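You operate a simulated robot arm through the tools that you are given. There is no shell and no other tool.

Carry out the task below with a simulated robot arm. There is one attempt and no reset: what you move stays moved.

Task
Shut and lock the side window and polish its smear off.
Fine: shut it first, then turn the catch; use the brown cloth and put it back. What is to be rubbed or washed off counts as gone when no trace of it is left.

Only the result counts: the job must be done as asked and must still hold three seconds after the hand-in. Knocking over, shifting, dropping, spilling or breaking anything else fails it. Flat cloth is picked up by pressing the open fingertips on it (5 to 10 N) and closing them slowly along it; thin cloth reads only 2 to 8 mm in the jaws.

Robot
A 6-joint arm with a two-finger gripper, fixed in place. Base frame: the origin is at the foot of the arm, x ahead of it, y to its left, z up. Readings come in m, degrees, newtons and seconds.
Its first joint turns from -166.0 to 166.0 degrees. Payload 2.45 kg.
The tool frame sits at the grasp point between the pads (the TCP): z along the fingers, y along the line on which they close. The tips reach 0.02 m beyond it. Largest opening 0.14 m; the body of the gripper starts 0.168 m behind the TCP.
Orientation is that of the tool frame in the base frame, as [roll, pitch, yaw] about the fixed x, y, z axes, in that order (R = Rz(yaw) Ry(pitch) Rx(roll)). With the fingers straight down and closing along the base's y, the tool's x points along the base's -x, its y along +y and its z along -z.

Tools
- The arm moves only by the tool jog_arm. Its argument "steps" is a list of rows, each a list of 7 numbers: the shift along the tool's x, y, z in mm, then the turn, a rotation vector about the tool's x, y, z in degrees, then the gripper command, from -1 (shut) to 1 (fully open), values between in proportion. In form: [[x, y, z, wx, wy, wz, claw], ...]. A call has 1 to 20 rows; each row shifts and turns the commanded pose from where the row before left it, along the tool's axes as they then stand. Each row takes 0.2 s and may step no farther than 0.05 m and 8.6 degrees from the row before; otherwise, or with a gripper value out of range, the whole call is refused. A pose out of reach is approached as far as the arm can. The call stops where the force on the tool passes 50 N (or 10 N more than at its start, if that is more) or the arm is blocked; 0.2 s more then pass. Each finger travels about 0.045 m/s and halts on what it meets, pressing with about 31 N; the grip force reading is that of the motor and also rises with nothing between the fingers. The clock runs only during rows and for 0.2 s after the last one: add rows that do not move to give the fingers time. It gives the time, the measured TCP pose, the force on the tool (base axes), the opening and the grip force at its end, in the units of the frame above (readings bear some noise), with the torque about the TCP (base axes, N m) and any sound that the robot's microphone picked up.
- Cameras (640 x 400 px; columns grow to the right, rows downward): "scene" is fixed at [0.0506, -0.4998, 1.7605]; the picture's right is [0.71, -0.71, 0.00], its down [-0.38, -0.38, -0.84] and it looks along [0.60, 0.60, -0.54] (base axes); focal length 331 px, centre (320, 200). "wrist" rides on the gripper at [0.078, 0.011, -0.209] in the tool frame; the picture's right is [-0.14, 0.99, 0.00], its down [-0.92, -0.13, -0.37] and it looks along [-0.36, -0.05, 0.93] (tool axes); focal length 280 px, centre (320, 200). There is no depth. A picture from a camera that has moved, and an enlarged one, comes with that camera's place and axes in the base frame and with its lens.
- camera(camera): a new picture of that camera. No time passes.
- enlarge(camera, box): a new picture of the part [left, top, right, bottom] of that camera's present view, enlarged. No time passes.
- hand_in(): hands the job in; it is judged then, once.

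Places have to be worked out from the pictures, the camera data and where the tool is seen. Open the gripper and draw the arm clear of the work before you hand the job in, unless the task says otherwise.

The tools are called after "Call:" as a command line: name --pt "numbers of a row" for each row, then --argument value for the rest, lists and objects as JSON in quotes. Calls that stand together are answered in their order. jog_arm: Moves the arm, as the interface text tells. Its arguments: {"type":"object","properties":{"steps":{"type":"array","items":{"type":"array","items":{"type":"number"}}}},"required":["steps"]} The other tools are called the same way: camera (camera) takes a picture; enlarge (camera, box) takes an enlarged picture of a part of a camera's view; hand_in () hands the job in.

At the start:

```text
time_s: 0.0
position: [0.446, 0.2201, 1.4009]
ee_rot: [-180.0, 0.0, 180.0]
wrist_force: [0.8, 0.6, 0.3]
ft_torque: [-0.01, 0.01, 0.01]
gripper_width: 0.1401
grasp_force: 0.0
```

scene: 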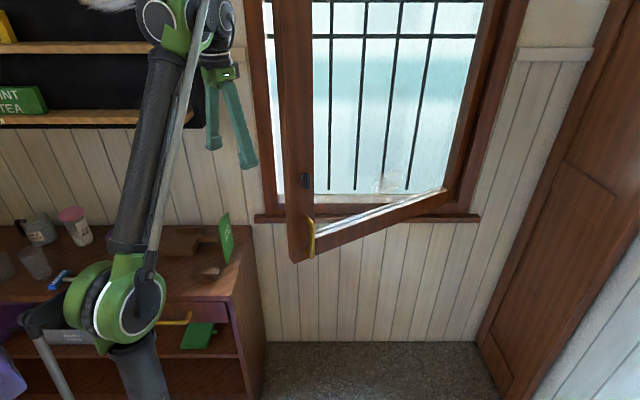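
wrist: 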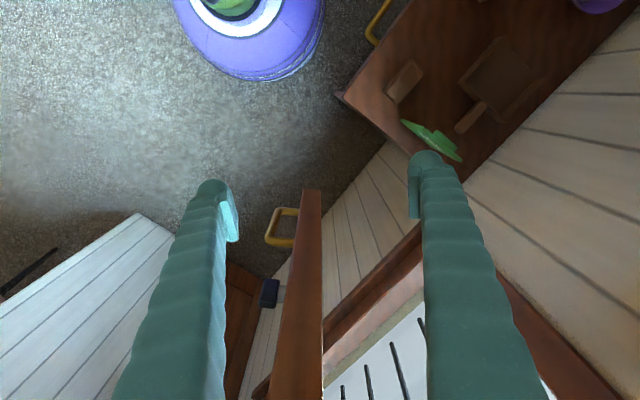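

I'll start by looking closely at the scene: the window is open toward the room, with a yellow handle and a dark catch on its free stile. I'll enlarge parts of the view.

Call:
enlarge --camera "scene" --box '[240, 120, 500, 280]'

Call:
enlarge --camera "scene" --box '[0, 180, 280, 400]'

Call:
enlarge --camera "scene" --box '[240, 0, 560, 200]'

Call:
enlarge --camera "wrist" --box '[320, 0, 640, 200]'

Call:
enlarge --camera "wrist" --box '[200, 150, 520, 400]'

```text
2.46 times, centred on (370, 200) of scene
camera zoom: at [0.0506, -0.4998, 1.7605], right [0.71, -0.71, 0.0], down [-0.38, -0.38, -0.84], along [0.6, 0.6, -0.54], focal length 815 px, centre (197, 200)
```

zoom: 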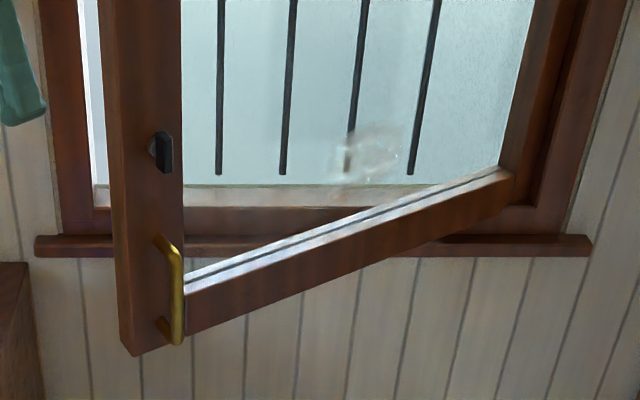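

```text
1.82 times, centred on (140, 290) of scene
camera zoom: at [0.0506, -0.4998, 1.7605], right [0.71, -0.71, 0.0], down [-0.38, -0.38, -0.84], along [0.6, 0.6, -0.54], focal length 602 px, centre (647, 36)
```

zoom: 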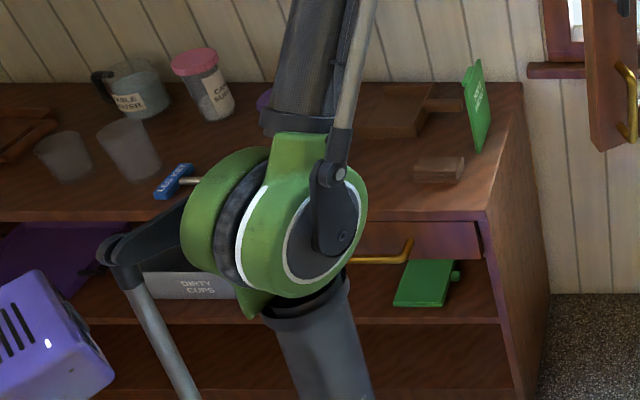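

```text
2.00 times, centred on (400, 100) of scene
camera zoom: at [0.0506, -0.4998, 1.7605], right [0.71, -0.71, 0.0], down [-0.38, -0.38, -0.84], along [0.6, 0.6, -0.54], focal length 662 px, centre (160, 400)
```

zoom: 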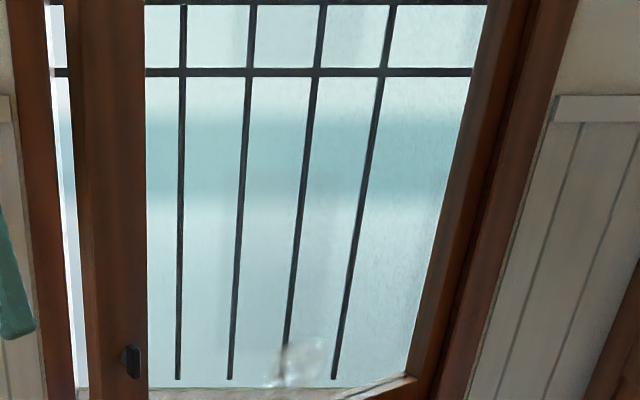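

```text
2.00 times, centred on (480, 100) of wrist
camera zoom: at [0.3699, 0.2314, 1.6098], right [0.14, 0.99, 0.0], down [0.92, -0.13, 0.37], along [0.36, -0.05, -0.93], focal length 561 px, centre (0, 400)
```

zoom: 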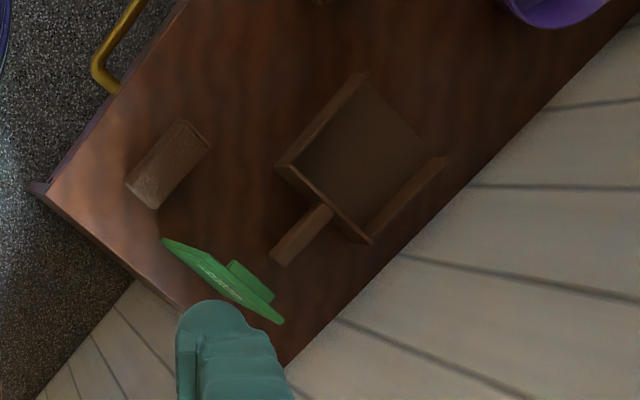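

```text
1.60 times, centred on (360, 275) of wrist
camera zoom: at [0.3699, 0.2314, 1.6098], right [0.14, 0.99, 0.0], down [0.92, -0.13, 0.37], along [0.36, -0.05, -0.93], focal length 449 px, centre (256, 80)
```

zoom: 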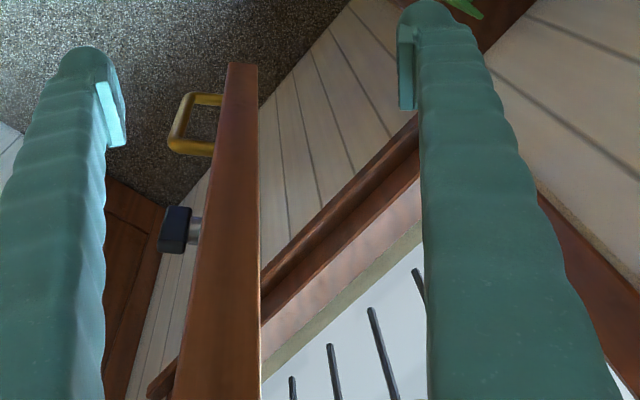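

The handle triangulates to roughly (0.62, 0.10, 1.08) and the catch to roughly (0.62, 0.12, 1.30), on the free stile of the open sash. I'll turn the gripper so the wrist camera faces the wall, backing away slightly and tilting up for better views.

Call:
jog_arm --pt "0 0 0 0 0 -7.5 1" --pt "0 0 0 0 0 -7.5 1" --pt "0 0 0 0 0 -7.5 1" --pt "0 0 0 0 0 -7.5 1" --pt "0 0 0 0 0 -7.5 1" --pt "0 0 0 0 0 -7.5 1" --pt "0 0 0 0 -8 0 1" --pt "0 0 0 0 -8 0 1" --pt "0 0 0 0 -8 0 1" --pt "0 0 0 0 -8 0 1"

Call:
camera --camera "wrist"

Call:
camera --camera "scene"

```text
time_s: 2.2
position: [0.446, 0.2222, 1.4007]
ee_rot: [-180.0, 32.1, -134.9]
wrist_force: [1.0, -0.1, 0.1]
ft_torque: [0.01, 0.09, 0.05]
gripper_width: 0.1401
grasp_force: 0.1
```

```text
taken
camera wrist: at [0.3155, 0.1033, 1.5362], right [-0.62, 0.78, 0.07], down [0.5, 0.32, 0.8], along [0.6, 0.53, -0.59], focal length 280 px, centre (320, 200)
```

wrist: 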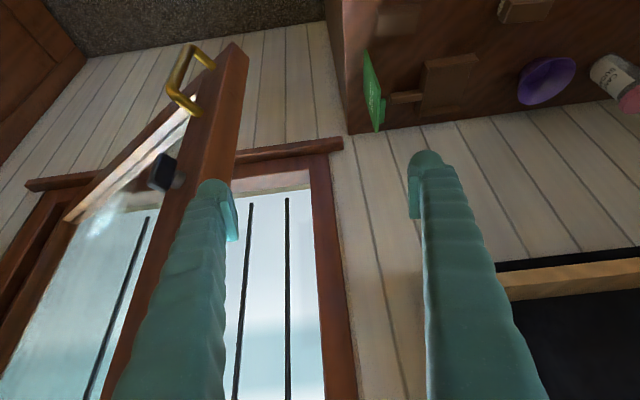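

```text
taken
```

scene: 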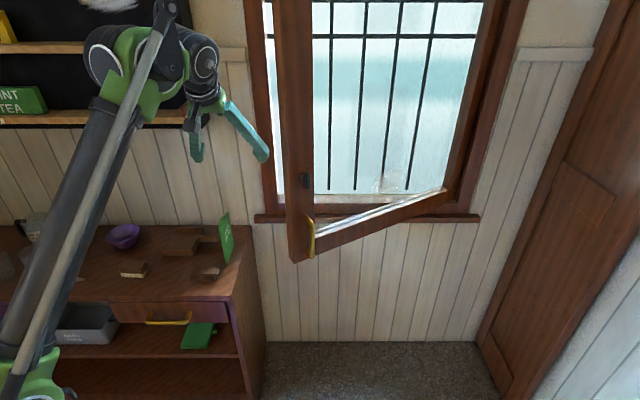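

Good view. I'll enlarge the window part and the counter part of both cameras to triangulate accurately.

Call:
enlarge --camera "wrist" --box '[0, 20, 360, 245]'

Call:
enlarge --camera "wrist" --box '[320, 0, 640, 200]'

Call:
enlarge --camera "scene" --box '[80, 200, 320, 350]'

Call:
enlarge --camera "scene" --box '[250, 130, 490, 280]'

```text
1.78 times, centred on (180, 132) of wrist
camera zoom: at [0.3155, 0.1033, 1.5362], right [-0.62, 0.78, 0.07], down [0.5, 0.32, 0.8], along [0.6, 0.53, -0.59], focal length 498 px, centre (569, 320)
```

zoom: 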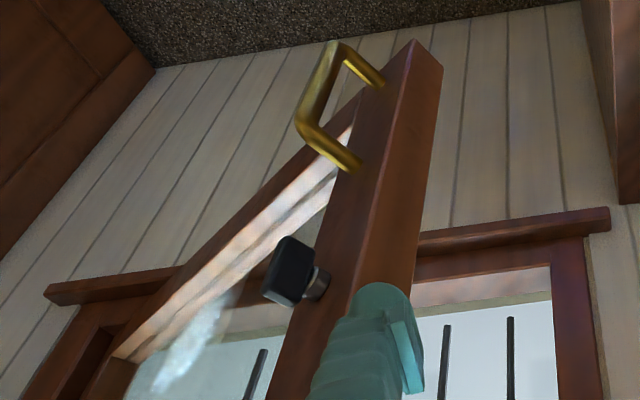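

```text
2.00 times, centred on (480, 100) of wrist
camera zoom: at [0.3155, 0.1033, 1.5362], right [-0.62, 0.78, 0.07], down [0.5, 0.32, 0.8], along [0.6, 0.53, -0.59], focal length 561 px, centre (0, 400)
```

zoom: 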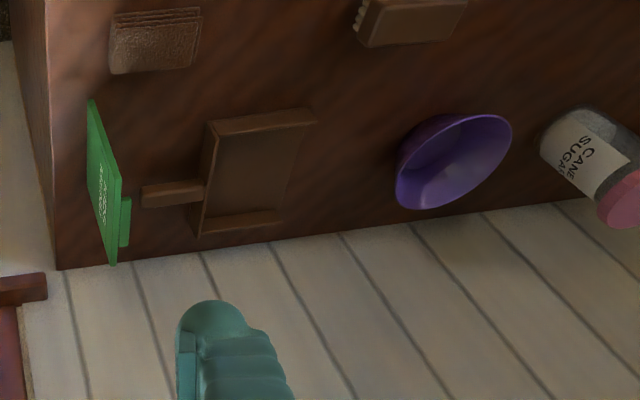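

```text
2.67 times, centred on (200, 275) of scene
camera zoom: at [0.0506, -0.4998, 1.7605], right [0.71, -0.71, 0.0], down [-0.38, -0.38, -0.84], along [0.6, 0.6, -0.54], focal length 882 px, centre (640, 0)
```

zoom: 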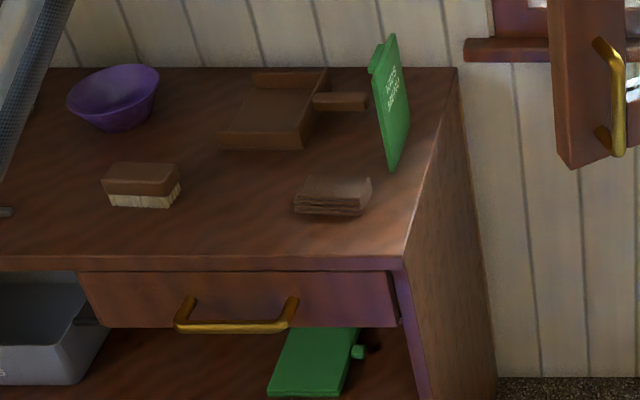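

```text
2.67 times, centred on (370, 205) of scene
camera zoom: at [0.0506, -0.4998, 1.7605], right [0.71, -0.71, 0.0], down [-0.38, -0.38, -0.84], along [0.6, 0.6, -0.54], focal length 882 px, centre (187, 187)
```

zoom: 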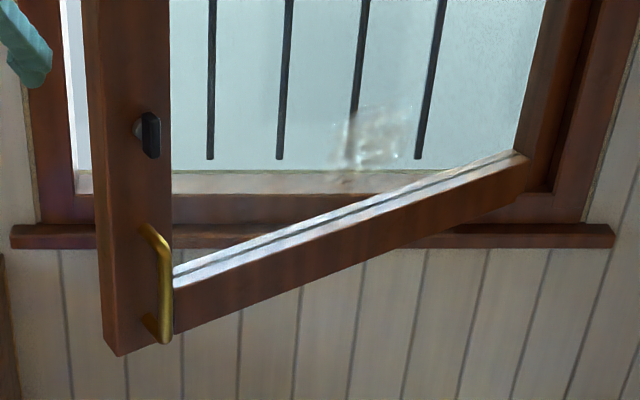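

Working in wall coordinates (u along the wall, n toward it), I get the sash open about 27°, its free corner near u=0.30, n=0.52 and the wall near n≈0.85. The folded brown cloth lies on the counter near (0.38, 0.44). I'll close the fingers, tilt the tool horizontal toward the wall and back off a little.

Call:
jog_arm --pt "0 0 -20 0 -8.3 0 -1" --pt "0 0 -20 0 -8.3 0 -1" --pt "0 0 -20 0 -8.3 0 -1" --pt "0 0 0 0 -8.3 0 -1" --pt "0 0 0 0 -8.3 0 -1" --pt "0 0 0 0 -8.3 0 -1" --pt "0 0 0 0 -8.1 0 -1" --pt "0 0 0 0 0 0 -1" --pt "0 0 0 0 0 0 -1"

Call:
camera --camera "wrist"

Call:
camera --camera "scene"

```text
time_s: 4.2
position: [0.4194, 0.1939, 1.4458]
ee_rot: [-168.7, 89.9, -123.7]
wrist_force: [0.7, 0.4, -0.7]
ft_torque: [0.0, -0.01, 0.02]
gripper_width: 0.0
grasp_force: 29.3
```

```text
taken
camera wrist: at [0.2648, 0.053, 1.3683], right [-0.7, 0.7, 0.14], down [-0.17, -0.35, 0.92], along [0.69, 0.62, 0.36], focal length 280 px, centre (320, 200)
```

wrist: 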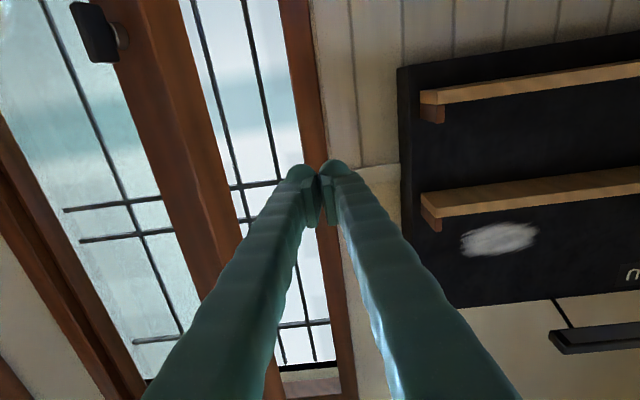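

```text
taken
```

scene: 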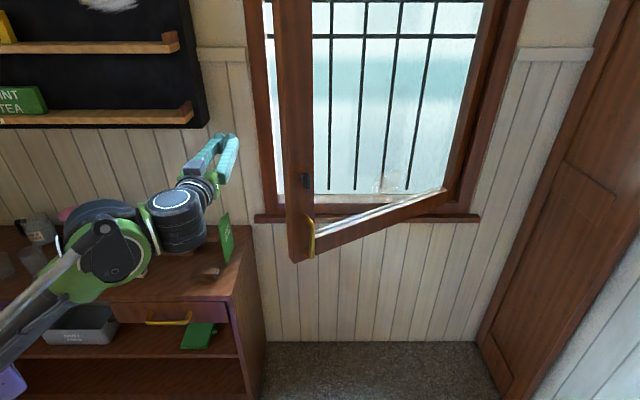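

The tool is horizontal facing the wall and the sash stile is visible to the left in the wrist view. I'll move over in front of the stile, at z about 1.19 between the handle and the catch, staying back from it.

Call:
jog_arm --pt "0 0 -15 0 0 0 -1" --pt "42.5 -15 -15 0 0 0 -1" --pt "42.5 -30 0 0 0 0 -1" --pt "42.5 -30 0 0 0 0 -1" --pt "42.5 -30 0 0 0 0 -1" --pt "42.5 -30 0 0 0 0 -1" --pt "42.5 -30 0 0 0 0 -1" --pt "0 -15 0 0 0 0 -1" --pt "0 0 0 0 0 0 -1"

Call:
camera --camera "wrist"

Call:
camera --camera "scene"

```text
refused: row 3 steps farther than a row can; nothing moved
```

```text
taken
camera wrist: at [0.2648, 0.053, 1.3683], right [-0.7, 0.7, 0.14], down [-0.17, -0.35, 0.92], along [0.69, 0.62, 0.36], focal length 280 px, centre (320, 200)
```

wrist: 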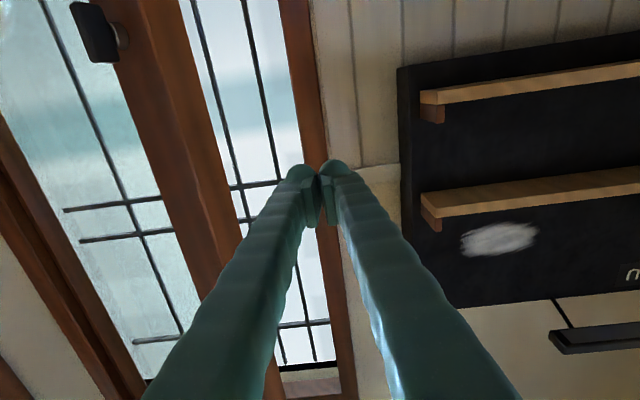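

```text
taken
```

scene: 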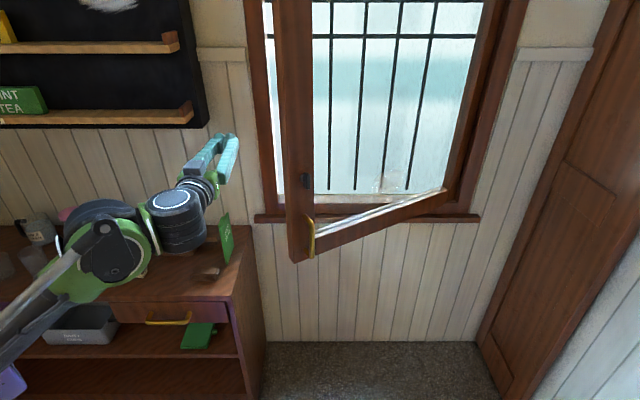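

The row norm limit is 50 mm, so I'll use smaller combined steps for the same move.

Call:
jog_arm --pt "0 0 -30 0 0 0 -1" --pt "0 -45 0 0 0 0 -1" --pt "0 -45 0 0 0 0 -1" --pt "30 -30 0 0 0 0 -1" --pt "30 -30 0 0 0 0 -1" --pt "30 -30 0 0 0 0 -1" --pt "42 0 0 0 0 0 -1" --pt "42 0 0 0 0 0 -1" --pt "42 0 0 0 0 0 -1" --pt "40 0 0 0 0 0 -1" --pt "0 0 0 0 0 0 -1"

Call:
camera --camera "wrist"

Call:
camera --camera "scene"

```text
time_s: 5.4
position: [0.48, 0.1385, 1.388]
ee_rot: [177.8, 89.9, -129.0]
wrist_force: [-0.1, -0.5, -0.2]
ft_torque: [0.02, 0.0, 0.13]
gripper_width: 0.0002
grasp_force: 29.4
stopped in row 6: the arm was blocked; the commanded pose is now the measured one
```

```text
taken
camera wrist: at [0.348, -0.0232, 1.3105], right [-0.79, 0.59, 0.14], down [-0.12, -0.37, 0.92], along [0.6, 0.71, 0.36], focal length 280 px, centre (320, 200)
```

wrist: 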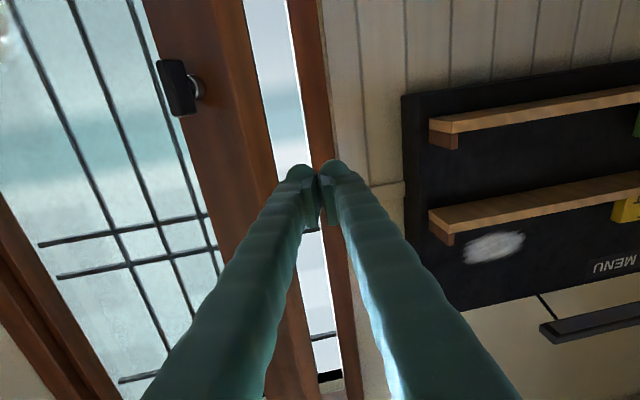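

```text
taken
```

scene: 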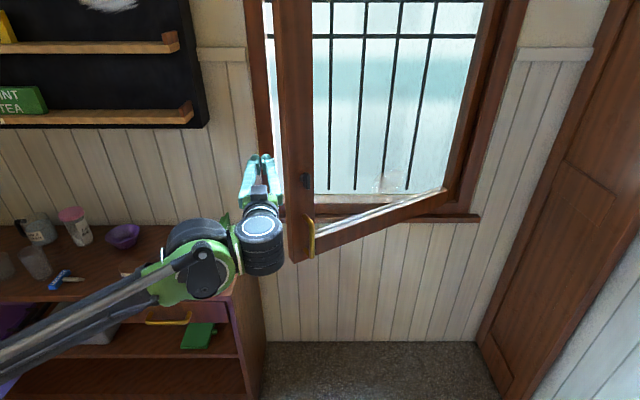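

The arm stopped with no contact force; the wrist probably got close to a singular configuration near the base with the tool fully horizontal. I'll tilt the tool back down 45° and correct the 8° yaw drift, then push on the stile above the catch instead.

Call:
jog_arm --pt "0 0 -10 0 7.5 0 -1" --pt "0 0 -10 0 7.5 0 -1" --pt "0 0 -10 0 7.5 0 -1" --pt "0 0 0 0 7.5 0 -1" --pt "0 0 0 0 7.5 0 -1" --pt "0 0 0 0 7.5 0 -1" --pt "0 0 0 0 0 0 -1"

Call:
camera --camera "wrist"

Call:
camera --camera "scene"

```text
time_s: 7.0
position: [0.4626, 0.1126, 1.3931]
ee_rot: [-179.9, 44.7, -127.1]
wrist_force: [-0.9, 0.0, 0.8]
ft_torque: [0.02, -0.01, -0.04]
gripper_width: 0.0002
grasp_force: 28.9
```

```text
taken
camera wrist: at [0.3339, -0.043, 1.4856], right [-0.73, 0.67, 0.1], down [0.34, 0.24, 0.91], along [0.59, 0.7, -0.4], focal length 280 px, centre (320, 200)
```

wrist: 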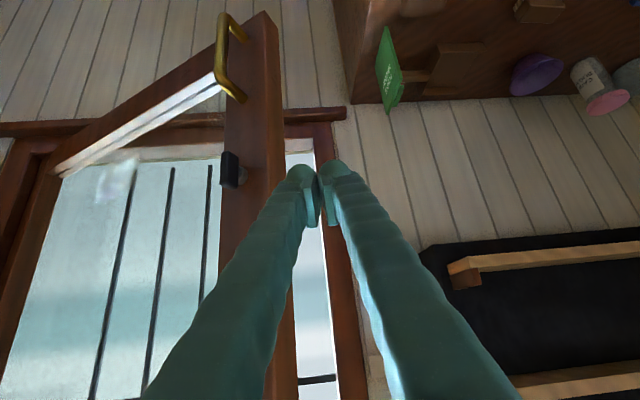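

```text
taken
```

scene: 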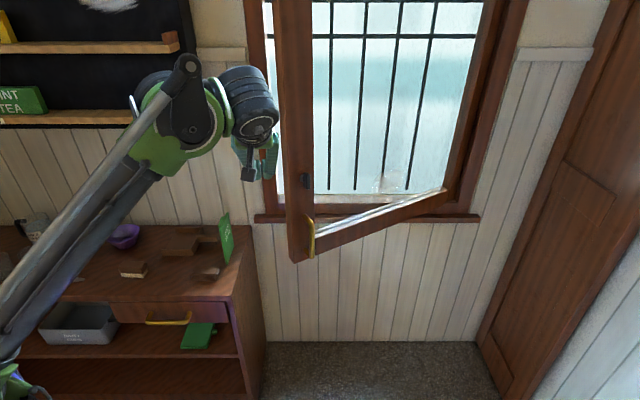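

Now the tool is at about 45° down-tilt and moving freely. I'll shift along +u by 9 cm, raise 3 cm so the tips sit above the catch, and approach the stile by 6 cm.

Call:
jog_arm --pt "-6 -45 -15 0 0 0 -1" --pt "-6 -45 -15 0 0 0 -1" --pt "-21 -4 21 0 0 0 -1" --pt "-21 -4 21 0 0 0 -1" --pt "0 0 0 0 0 0 -1"

Call:
camera --camera "wrist"

Call:
enlarge --camera "scene" --box '[150, 40, 470, 280]'

```text
time_s: 8.2
position: [0.5696, 0.0908, 1.4217]
ee_rot: [180.0, 44.8, -127.1]
wrist_force: [-0.5, -0.5, 0.2]
ft_torque: [-0.01, 0.03, -0.02]
gripper_width: 0.0
grasp_force: 29.2
```

```text
taken
camera wrist: at [0.4405, -0.0652, 1.5146], right [-0.73, 0.67, 0.1], down [0.34, 0.24, 0.91], along [0.59, 0.7, -0.4], focal length 280 px, centre (320, 200)
```

wrist: 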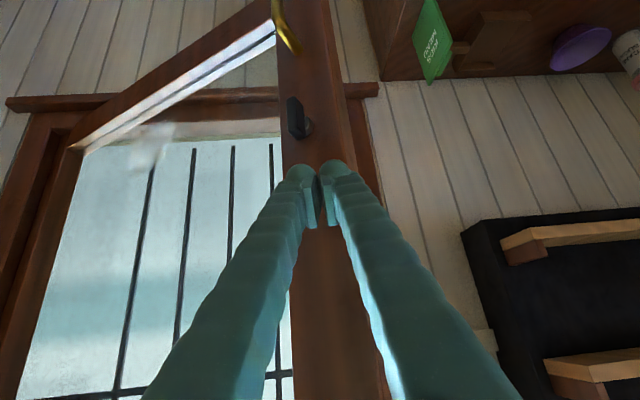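

```text
1.67 times, centred on (310, 160) of scene
camera zoom: at [0.0506, -0.4998, 1.7605], right [0.71, -0.71, 0.0], down [-0.38, -0.38, -0.84], along [0.6, 0.6, -0.54], focal length 552 px, centre (337, 267)
```

zoom: 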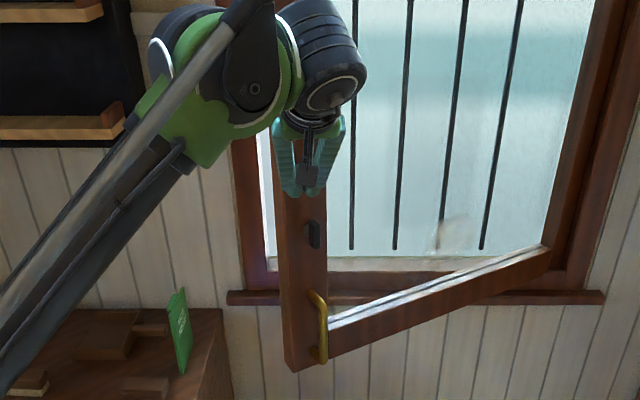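

The closed fingertips are lined up with the stile, just above the catch. I'll advance along n until contact.

Call:
jog_arm --pt "-14.1 -2.8 13.9 0 0 0 -1" --pt "-14.1 -2.8 13.9 0 0 0 -1" --pt "-14.1 -2.8 13.9 0 0 0 -1" --pt "-7 -1.4 7 0 0 0 -1"

Call:
camera --camera "wrist"

```text
time_s: 9.2
position: [0.62, 0.1408, 1.4248]
ee_rot: [-180.0, 44.8, -127.0]
wrist_force: [0.3, -0.1, 0.6]
ft_torque: [-0.04, -0.01, 0.0]
gripper_width: 0.0
grasp_force: 29.7
```

```text
taken
camera wrist: at [0.4898, -0.0153, 1.5152], right [-0.73, 0.67, 0.1], down [0.34, 0.24, 0.91], along [0.59, 0.7, -0.4], focal length 280 px, centre (320, 200)
```

wrist: 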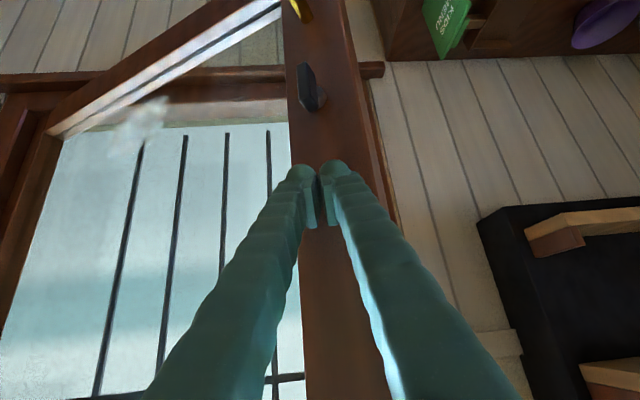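

No contact yet at n≈0.54. I continue forward, following the closing arc slightly toward −u.

Call:
jog_arm --pt "-14.1 -2.8 13.9 0 0 0 -1" --pt "-14.9 5.1 14.7 0 0 0 -1" --pt "-14.9 5.1 14.7 0 0 0 -1" --pt "-14.9 5.1 14.7 0 0 0 -1"

Call:
camera --camera "wrist"

Call:
camera --camera "scene"

```text
time_s: 10.2
position: [0.6594, 0.2138, 1.4222]
ee_rot: [179.9, 44.9, -127.0]
wrist_force: [-0.2, -0.5, 0.6]
ft_torque: [0.04, 0.0, 0.02]
gripper_width: 0.0
grasp_force: 29.3
```

```text
taken
camera wrist: at [0.5287, 0.0586, 1.5152], right [-0.73, 0.67, 0.1], down [0.34, 0.24, 0.91], along [0.59, 0.7, -0.4], focal length 280 px, centre (320, 200)
```

wrist: 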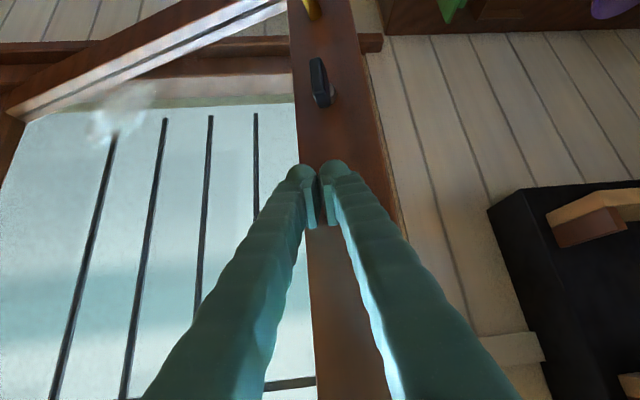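

```text
taken
```

scene: 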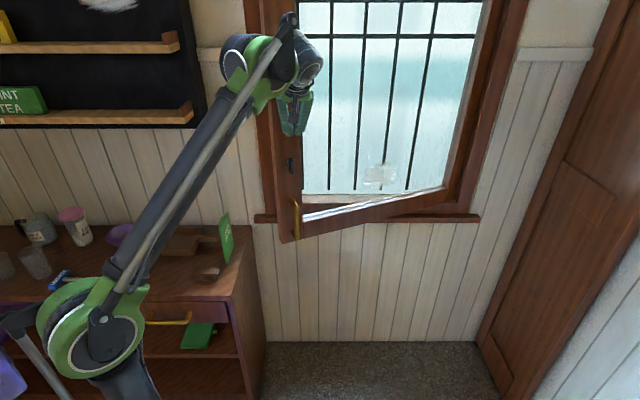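

The sash is swinging with almost no force. I continue pushing along the arc toward shut.

Call:
jog_arm --pt "-14.7 3.1 14.5 0 0 0 -1" --pt "-14.7 3.1 14.5 0 0 0 -1" --pt "-14.5 1.2 14.3 0 0 0 -1" --pt "-14.5 1.2 14.3 0 0 0 -1" --pt "-14.5 1.2 14.3 0 0 0 -1" --pt "-14.3 -0.8 14.1 0 0 0 -1" --pt "-14.3 -0.8 14.1 0 0 0 -1"

Call:
camera --camera "wrist"

Call:
camera --camera "scene"

```text
time_s: 11.8
position: [0.7389, 0.333, 1.4235]
ee_rot: [180.0, 44.9, -127.1]
wrist_force: [-0.2, -0.3, 0.1]
ft_torque: [0.0, -0.02, -0.03]
gripper_width: 0.0
grasp_force: 29.7
```

```text
taken
camera wrist: at [0.609, 0.1768, 1.5164], right [-0.73, 0.67, 0.1], down [0.34, 0.24, 0.91], along [0.59, 0.7, -0.4], focal length 280 px, centre (320, 200)
```

wrist: 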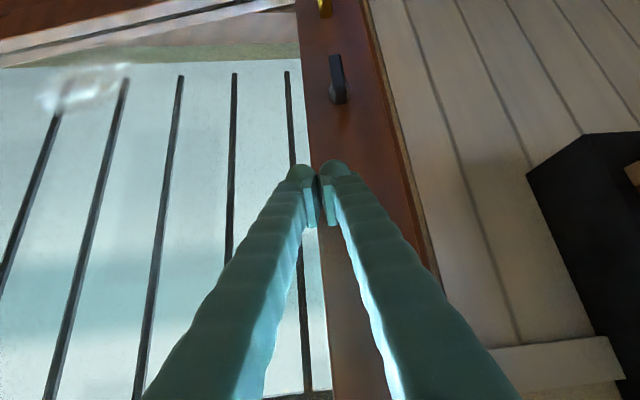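

```text
taken
```

scene: 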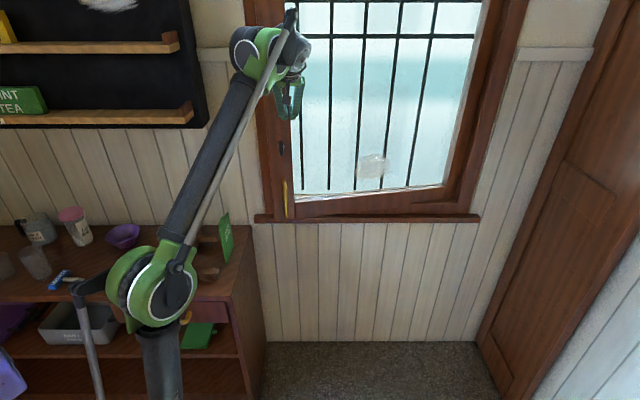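

The sash is almost shut; my fingertips drifted toward the glass edge of the stile. I'll shift 2.5 cm toward −u (back to the stile centre) and keep pushing in smaller steps.

Call:
jog_arm --pt "7 0 -7 0 0 0 -1" --pt "0 26 0 0 0 0 -1" --pt "-14.1 -2.8 13.9 0 0 0 -1" --pt "-14.1 -2.8 13.9 0 0 0 -1" --pt "-10.6 -2 10.4 0 0 0 -1"

Call:
camera --camera "wrist"

Call:
camera --camera "scene"

```text
time_s: 13.0
position: [0.7496, 0.3797, 1.4261]
ee_rot: [180.0, 45.0, -127.1]
wrist_force: [-0.1, -0.3, -0.1]
ft_torque: [0.04, -0.04, -0.04]
gripper_width: 0.0
grasp_force: 29.8
```

```text
taken
camera wrist: at [0.6212, 0.2234, 1.5169], right [-0.73, 0.67, 0.1], down [0.34, 0.24, 0.91], along [0.59, 0.7, -0.4], focal length 280 px, centre (320, 200)
```

wrist: 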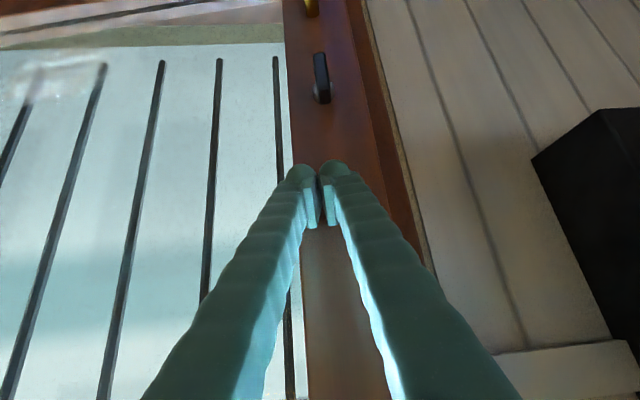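

```text
taken
```

scene: 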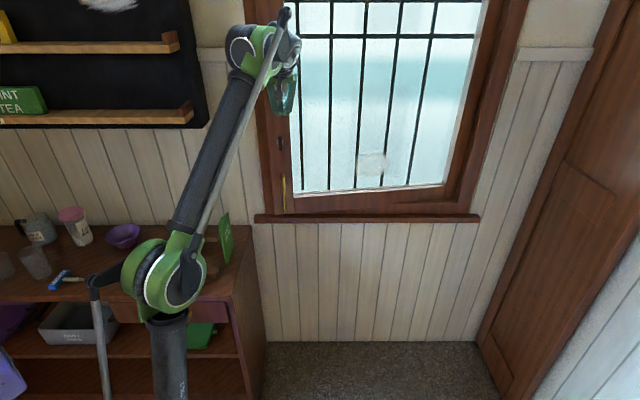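

Still almost no force at n≈0.80. I keep pushing in 10 mm steps until the sash seats.

Call:
jog_arm --pt "-7 -1.4 7 0 0 0 -1" --pt "-7 -1.4 7 0 0 0 -1" --pt "-7 -1.4 7 0 0 0 -1"

Call:
camera --camera "wrist"

Call:
enlarge --camera "scene" --box '[230, 100, 490, 260]'

```text
time_s: 13.8
position: [0.7716, 0.4003, 1.4243]
ee_rot: [-179.9, 44.9, -127.0]
wrist_force: [-0.7, -0.2, -0.1]
ft_torque: [0.03, 0.0, 0.01]
gripper_width: 0.0004
grasp_force: 29.1
```

```text
taken
camera wrist: at [0.6421, 0.2444, 1.5168], right [-0.73, 0.67, 0.1], down [0.34, 0.24, 0.91], along [0.59, 0.7, -0.4], focal length 280 px, centre (320, 200)
```

wrist: 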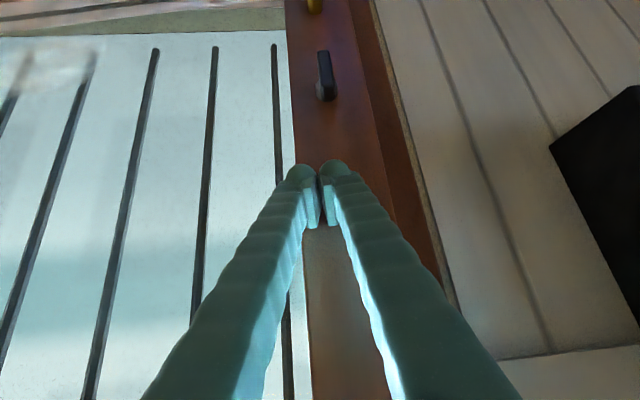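

```text
2.46 times, centred on (360, 180) of scene
camera zoom: at [0.0506, -0.4998, 1.7605], right [0.71, -0.71, 0.0], down [-0.38, -0.38, -0.84], along [0.6, 0.6, -0.54], focal length 815 px, centre (222, 249)
```

zoom: 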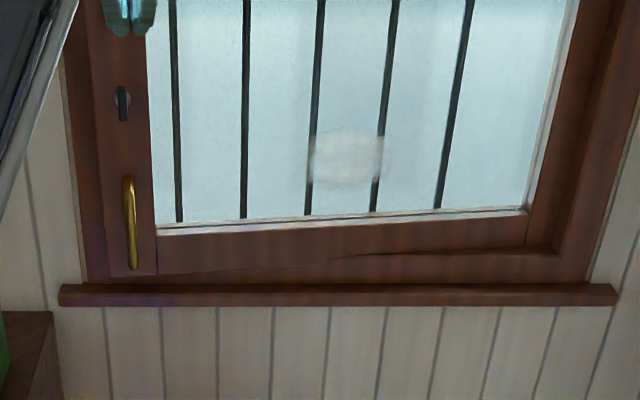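

The bottom rail is still slightly tilted, so it isn't seated yet. I continue with 8 mm steps.

Call:
jog_arm --pt "-5.6 -1.1 5.6 0 0 0 -1" --pt "-5.6 -1.1 5.6 0 0 0 -1" --pt "-5.6 -1.1 5.6 0 0 0 -1" --pt "-5.6 -1.1 5.6 0 0 0 -1"

Call:
enlarge --camera "scene" --box '[230, 100, 490, 260]'

```text
time_s: 14.8
position: [0.7945, 0.423, 1.4235]
ee_rot: [-180.0, 44.9, -127.2]
wrist_force: [0.0, -0.9, -0.6]
ft_torque: [-0.01, -0.03, -0.02]
gripper_width: 0.0003
grasp_force: 29.6
```

```text
2.46 times, centred on (360, 180) of scene
camera zoom: at [0.0506, -0.4998, 1.7605], right [0.71, -0.71, 0.0], down [-0.38, -0.38, -0.84], along [0.6, 0.6, -0.54], focal length 815 px, centre (222, 249)
```

zoom: 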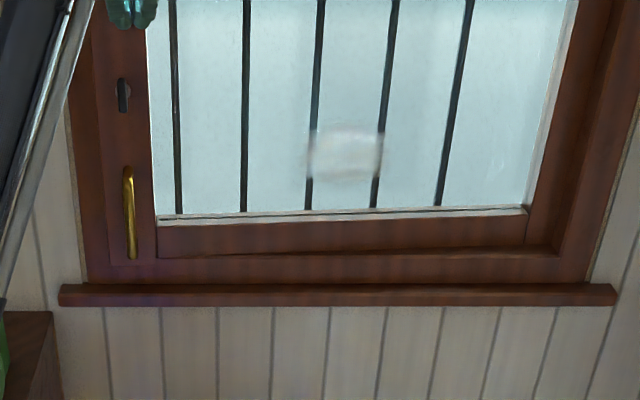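

Nearly flush at n≈0.86. Continue with 5 mm steps, watching for seating force.

Call:
jog_arm --pt "-3.5 -0.7 3.5 0 0 0 -1" --pt "-3.5 -0.7 3.5 0 0 0 -1" --pt "-3.5 -0.7 3.5 0 0 0 -1"

Call:
enlarge --camera "scene" --box '[230, 100, 490, 260]'

Call:
camera --camera "wrist"

```text
time_s: 15.6
position: [0.8043, 0.4337, 1.4235]
ee_rot: [-180.0, 44.7, -127.0]
wrist_force: [0.3, -0.8, -0.5]
ft_torque: [-0.01, 0.02, -0.03]
gripper_width: 0.0
grasp_force: 29.6
```

```text
2.46 times, centred on (360, 180) of scene
camera zoom: at [0.0506, -0.4998, 1.7605], right [0.71, -0.71, 0.0], down [-0.38, -0.38, -0.84], along [0.6, 0.6, -0.54], focal length 815 px, centre (222, 249)
```

zoom: 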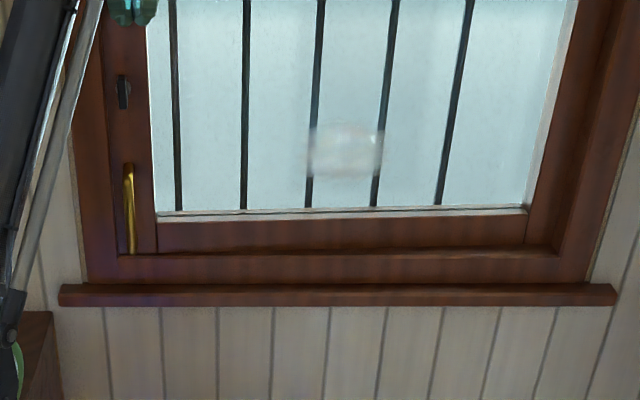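

```text
taken
camera wrist: at [0.6752, 0.2778, 1.5163], right [-0.73, 0.67, 0.1], down [0.34, 0.24, 0.91], along [0.59, 0.7, -0.4], focal length 280 px, centre (320, 200)
```

wrist: 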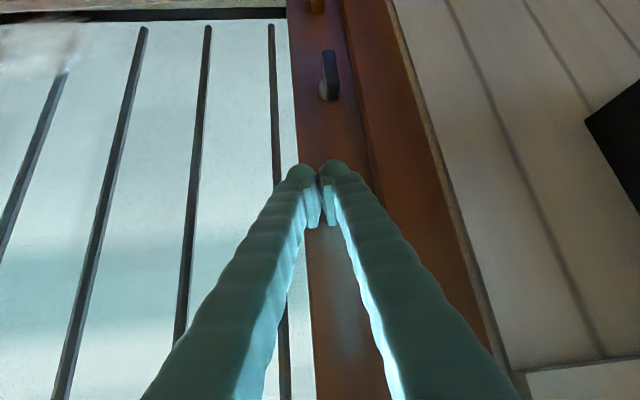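

The bottom rail edge now looks parallel, but still no seating force. I'll push in finer steps until it stops.

Call:
jog_arm --pt "-2.8 -0.55 2.8 0 0 0 -1" --pt "-2.8 -0.55 2.8 0 0 0 -1" --pt "-2.8 -0.55 2.8 0 0 0 -1" --pt "-2.8 -0.55 2.8 0 0 0 -1" --pt "-2.8 -0.55 2.8 0 0 0 -1"

Call:
enlarge --camera "scene" --box '[230, 100, 490, 260]'

Call:
camera --camera "wrist"

```text
time_s: 16.8
position: [0.8154, 0.4475, 1.4192]
ee_rot: [179.9, 44.9, -127.0]
wrist_force: [0.5, 0.1, 0.0]
ft_torque: [0.03, -0.03, 0.01]
gripper_width: 0.0003
grasp_force: 29.0
out of reach, approached as far as the arm can: row 5
```

```text
2.46 times, centred on (360, 180) of scene
camera zoom: at [0.0506, -0.4998, 1.7605], right [0.71, -0.71, 0.0], down [-0.38, -0.38, -0.84], along [0.6, 0.6, -0.54], focal length 815 px, centre (222, 249)
```

zoom: 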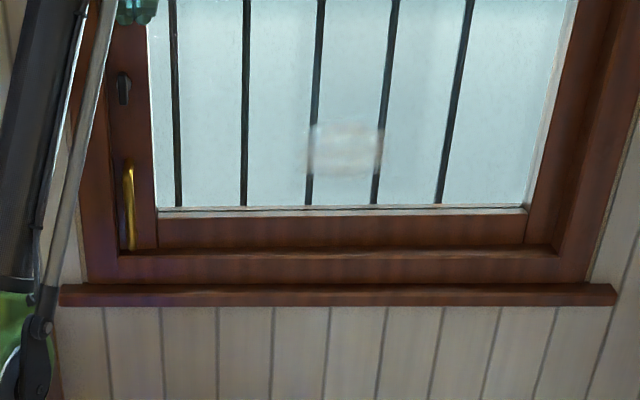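

```text
taken
camera wrist: at [0.6872, 0.2911, 1.5121], right [-0.73, 0.67, 0.1], down [0.34, 0.24, 0.91], along [0.59, 0.7, -0.4], focal length 280 px, centre (320, 200)
```

wrist: 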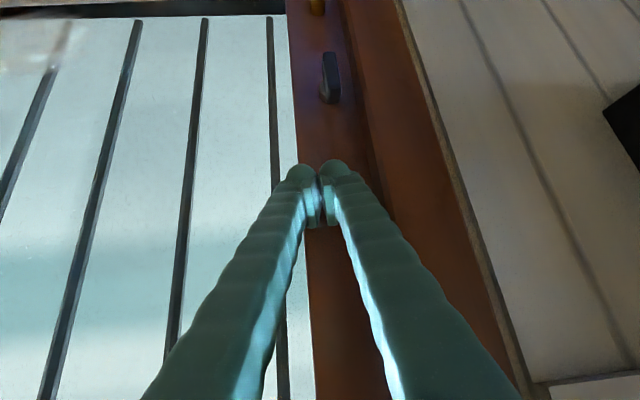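

The arm ran out of reach with this high tilted pose at n≈0.89. The sash hasn't met its stop, so I'll retract, go horizontal, and do the final push lower, between handle and catch, where the arm reaches farther.

Call:
jog_arm --pt "33 7 -33 0 0 0 -1" --pt "33 7 -33 0 0 0 -1" --pt "33 7 -33 0 0 0 -1" --pt "0 0 0 0 -7.5 0 -1" --pt "0 0 0 0 -7.5 0 -1" --pt "0 0 0 0 -7.5 0 -1" --pt "0 0 0 0 -7.5 0 -1" --pt "0 0 0 0 -7.5 0 -1" --pt "0 0 0 0 -7.5 0 -1" --pt "0 0 0 7.9 0 0 -1" --pt "0 0 0 0 0 0 -1"

Call:
camera --camera "wrist"

Call:
camera --camera "scene"

```text
time_s: 19.2
position: [0.736, 0.3552, 1.4544]
ee_rot: [-172.7, 89.9, -127.7]
wrist_force: [0.5, 0.1, 0.7]
ft_torque: [0.03, -0.03, 0.02]
gripper_width: 0.0
grasp_force: 29.1
out of reach, approached as far as the arm can: row 1, 2
```

```text
taken
camera wrist: at [0.5835, 0.215, 1.3777], right [-0.7, 0.7, 0.14], down [-0.17, -0.35, 0.92], along [0.69, 0.62, 0.36], focal length 280 px, centre (320, 200)
```

wrist: 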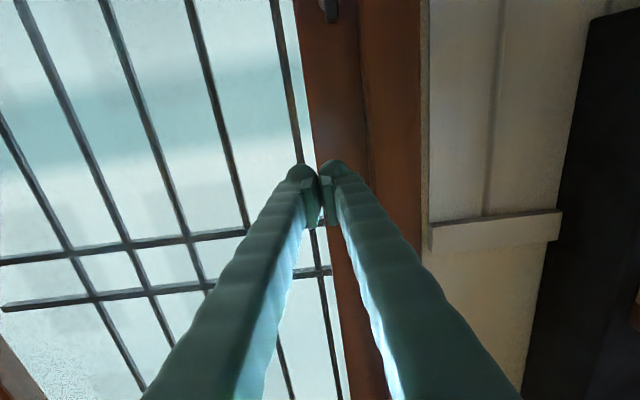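

```text
taken
```

scene: 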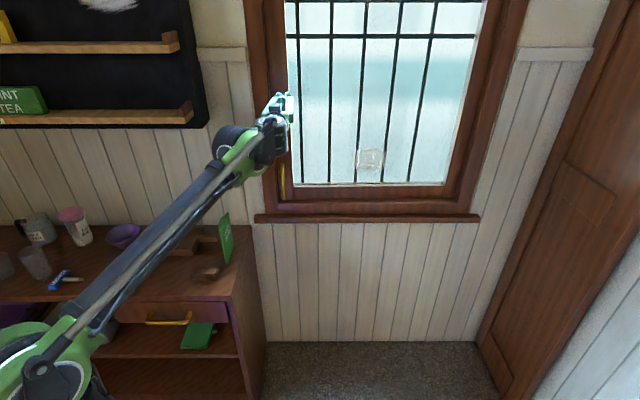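

Horizontal pose reached with no trouble at n≈0.77. I now lower to z≈1.19 between knob and handle, shifting 2 cm toward the stile centre.

Call:
jog_arm --pt "0 20 0 0 0 0 -1" --pt "44 0 0 0 0 0 -1" --pt "44 0 0 0 0 0 -1" --pt "44 0 0 0 0 0 -1" --pt "44 0 0 0 0 0 -1" --pt "44 0 0 0 0 0 -1" --pt "44 0 0 0 0 0 -1" --pt "0 0 0 0 0 0 -1"

Call:
camera --camera "wrist"

Call:
camera --camera "scene"

```text
time_s: 21.0
position: [0.7219, 0.3697, 1.1912]
ee_rot: [-172.0, 89.8, -127.1]
wrist_force: [-0.7, 0.5, 0.5]
ft_torque: [0.0, -0.01, -0.01]
gripper_width: 0.0
grasp_force: 29.6
```

```text
taken
camera wrist: at [0.5694, 0.2287, 1.1142], right [-0.7, 0.7, 0.14], down [-0.17, -0.35, 0.92], along [0.69, 0.62, 0.36], focal length 280 px, centre (320, 200)
```

wrist: 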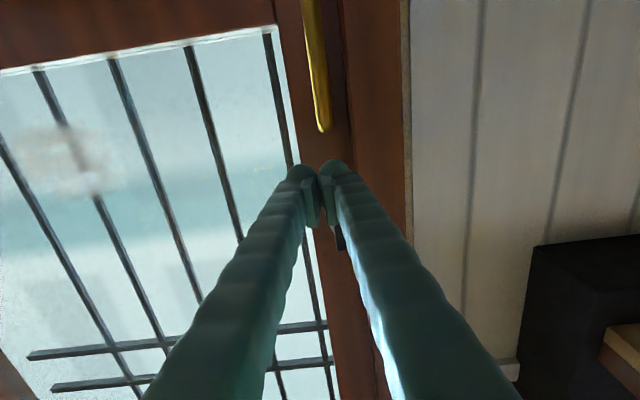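

```text
taken
```

scene: 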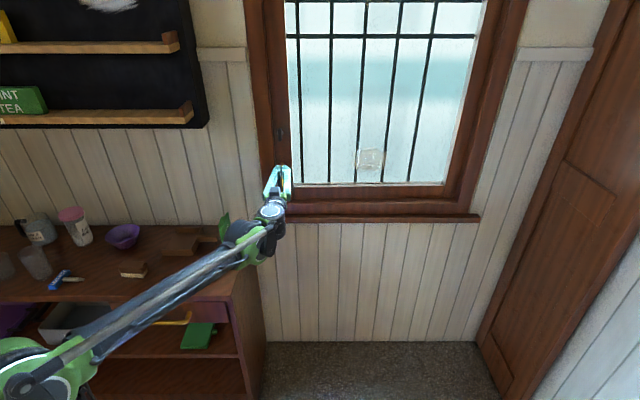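

Clear in front of the stile at z 1.19, with handle below and knob above. I'll approach 9 cm then push in small steps.

Call:
jog_arm --pt "0 0 45 0 0 0 -1" --pt "0 0 45 0 0 0 -1" --pt "0 0 10 0 0 0 -1" --pt "0 0 6 0 0 0 -1" --pt "0 0 6 0 0 0 -1" --pt "0 0 6 0 0 0 -1"

Call:
camera --camera "wrist"

Call:
enlarge --camera "scene" --box '[230, 100, 490, 260]'

```text
time_s: 22.4
position: [0.8064, 0.4521, 1.1919]
ee_rot: [-172.0, 90.0, -126.9]
wrist_force: [-0.1, -0.4, -1.1]
ft_torque: [-0.02, 0.0, 0.02]
gripper_width: 0.0
grasp_force: 29.6
```

```text
taken
camera wrist: at [0.6527, 0.3125, 1.1135], right [-0.7, 0.7, 0.14], down [-0.17, -0.35, 0.92], along [0.69, 0.62, 0.36], focal length 280 px, centre (320, 200)
```

wrist: 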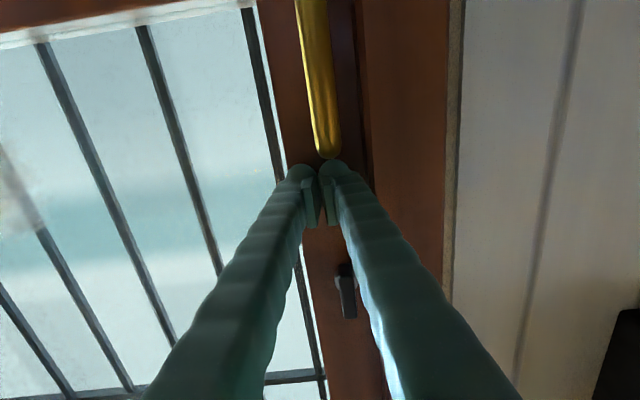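

```text
2.46 times, centred on (360, 180) of scene
camera zoom: at [0.0506, -0.4998, 1.7605], right [0.71, -0.71, 0.0], down [-0.38, -0.38, -0.84], along [0.6, 0.6, -0.54], focal length 815 px, centre (222, 249)
```

zoom: 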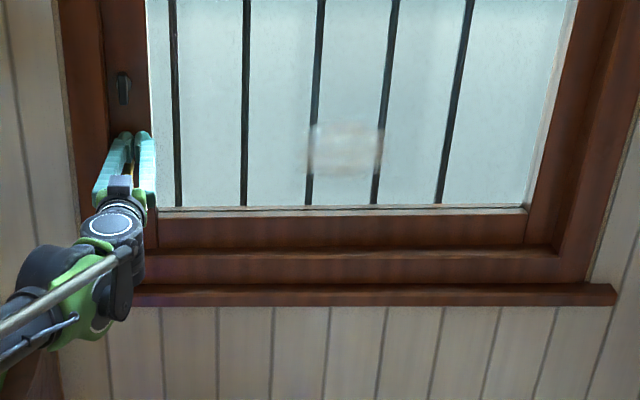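

Tips are about at the stile face. I continue pushing in 5 mm steps.

Call:
jog_arm --pt "0 0 5 0 0 0 -1" --pt "0 0 5 0 0 0 -1" --pt "0 0 5 0 0 0 -1" --pt "0 0 5 0 0 0 -1"

Call:
enlarge --camera "scene" --box '[230, 100, 490, 260]'

```text
time_s: 23.4
position: [0.8214, 0.4663, 1.192]
ee_rot: [-172.8, 89.9, -127.7]
wrist_force: [-0.7, 0.1, 0.1]
ft_torque: [0.0, 0.01, -0.04]
gripper_width: 0.0001
grasp_force: 28.8
```

```text
2.46 times, centred on (360, 180) of scene
camera zoom: at [0.0506, -0.4998, 1.7605], right [0.71, -0.71, 0.0], down [-0.38, -0.38, -0.84], along [0.6, 0.6, -0.54], focal length 815 px, centre (222, 249)
```

zoom: 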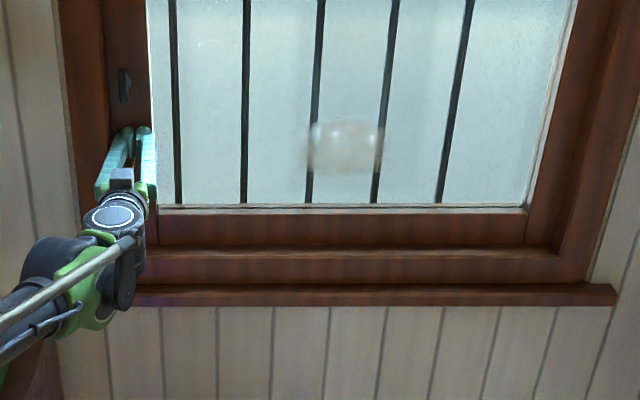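

The sash still moves freely. I'll zoom in tightly to judge flushness with the frame.

Call:
enlarge --camera "scene" --box '[250, 170, 490, 230]'

Call:
camera --camera "wrist"

Call:
enlarge --camera "scene" --box '[430, 100, 530, 220]'

```text
2.67 times, centred on (370, 200) of scene
camera zoom: at [0.0506, -0.4998, 1.7605], right [0.71, -0.71, 0.0], down [-0.38, -0.38, -0.84], along [0.6, 0.6, -0.54], focal length 882 px, centre (187, 200)
```

zoom: 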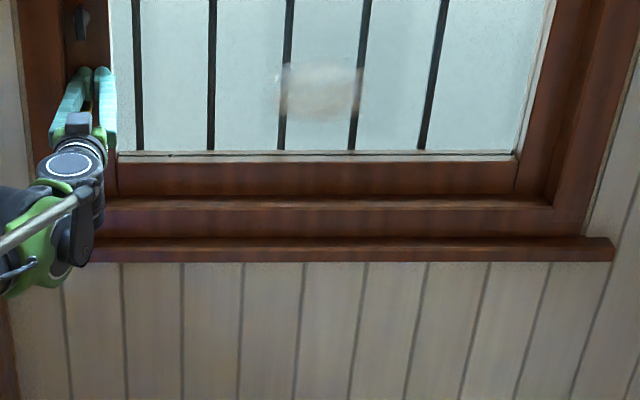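

```text
taken
camera wrist: at [0.6672, 0.326, 1.1138], right [-0.7, 0.7, 0.14], down [-0.17, -0.35, 0.92], along [0.69, 0.62, 0.36], focal length 280 px, centre (320, 200)
```

wrist: 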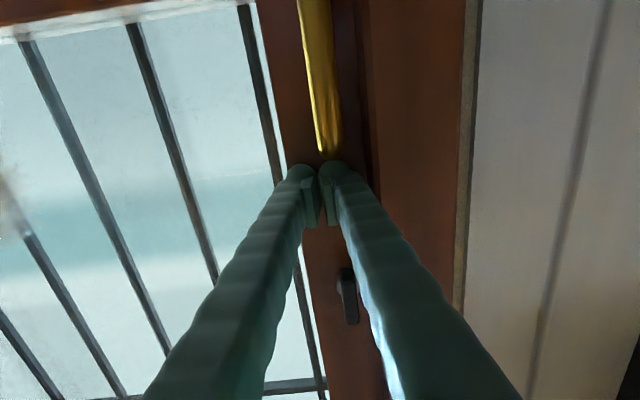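

```text
3.33 times, centred on (480, 160) of scene
camera zoom: at [0.0506, -0.4998, 1.7605], right [0.71, -0.71, 0.0], down [-0.38, -0.38, -0.84], along [0.6, 0.6, -0.54], focal length 1103 px, centre (-213, 333)
```

zoom: 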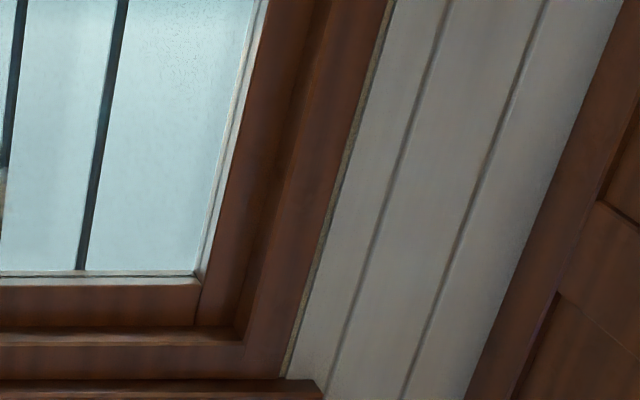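

The pane's bottom line is now level with the frame, so it's nearly closed. I'll continue with 3 mm steps until it meets the stop.

Call:
jog_arm --pt "0 0 3 0 0 0 -1" --pt "0 0 3 0 0 0 -1" --pt "0 0 3 0 0 0 -1"

```text
time_s: 24.4
position: [0.8242, 0.4698, 1.1911]
ee_rot: [-128.3, 89.9, -83.3]
wrist_force: [-27.5, -27.7, -0.7]
ft_torque: [-0.05, -0.06, 0.01]
gripper_width: 0.0063
grasp_force: 29.4
stopped in row 3: the force on the tool passed its limit at 58 N (the readings are from after the stop); the commanded pose is now the measured one
```

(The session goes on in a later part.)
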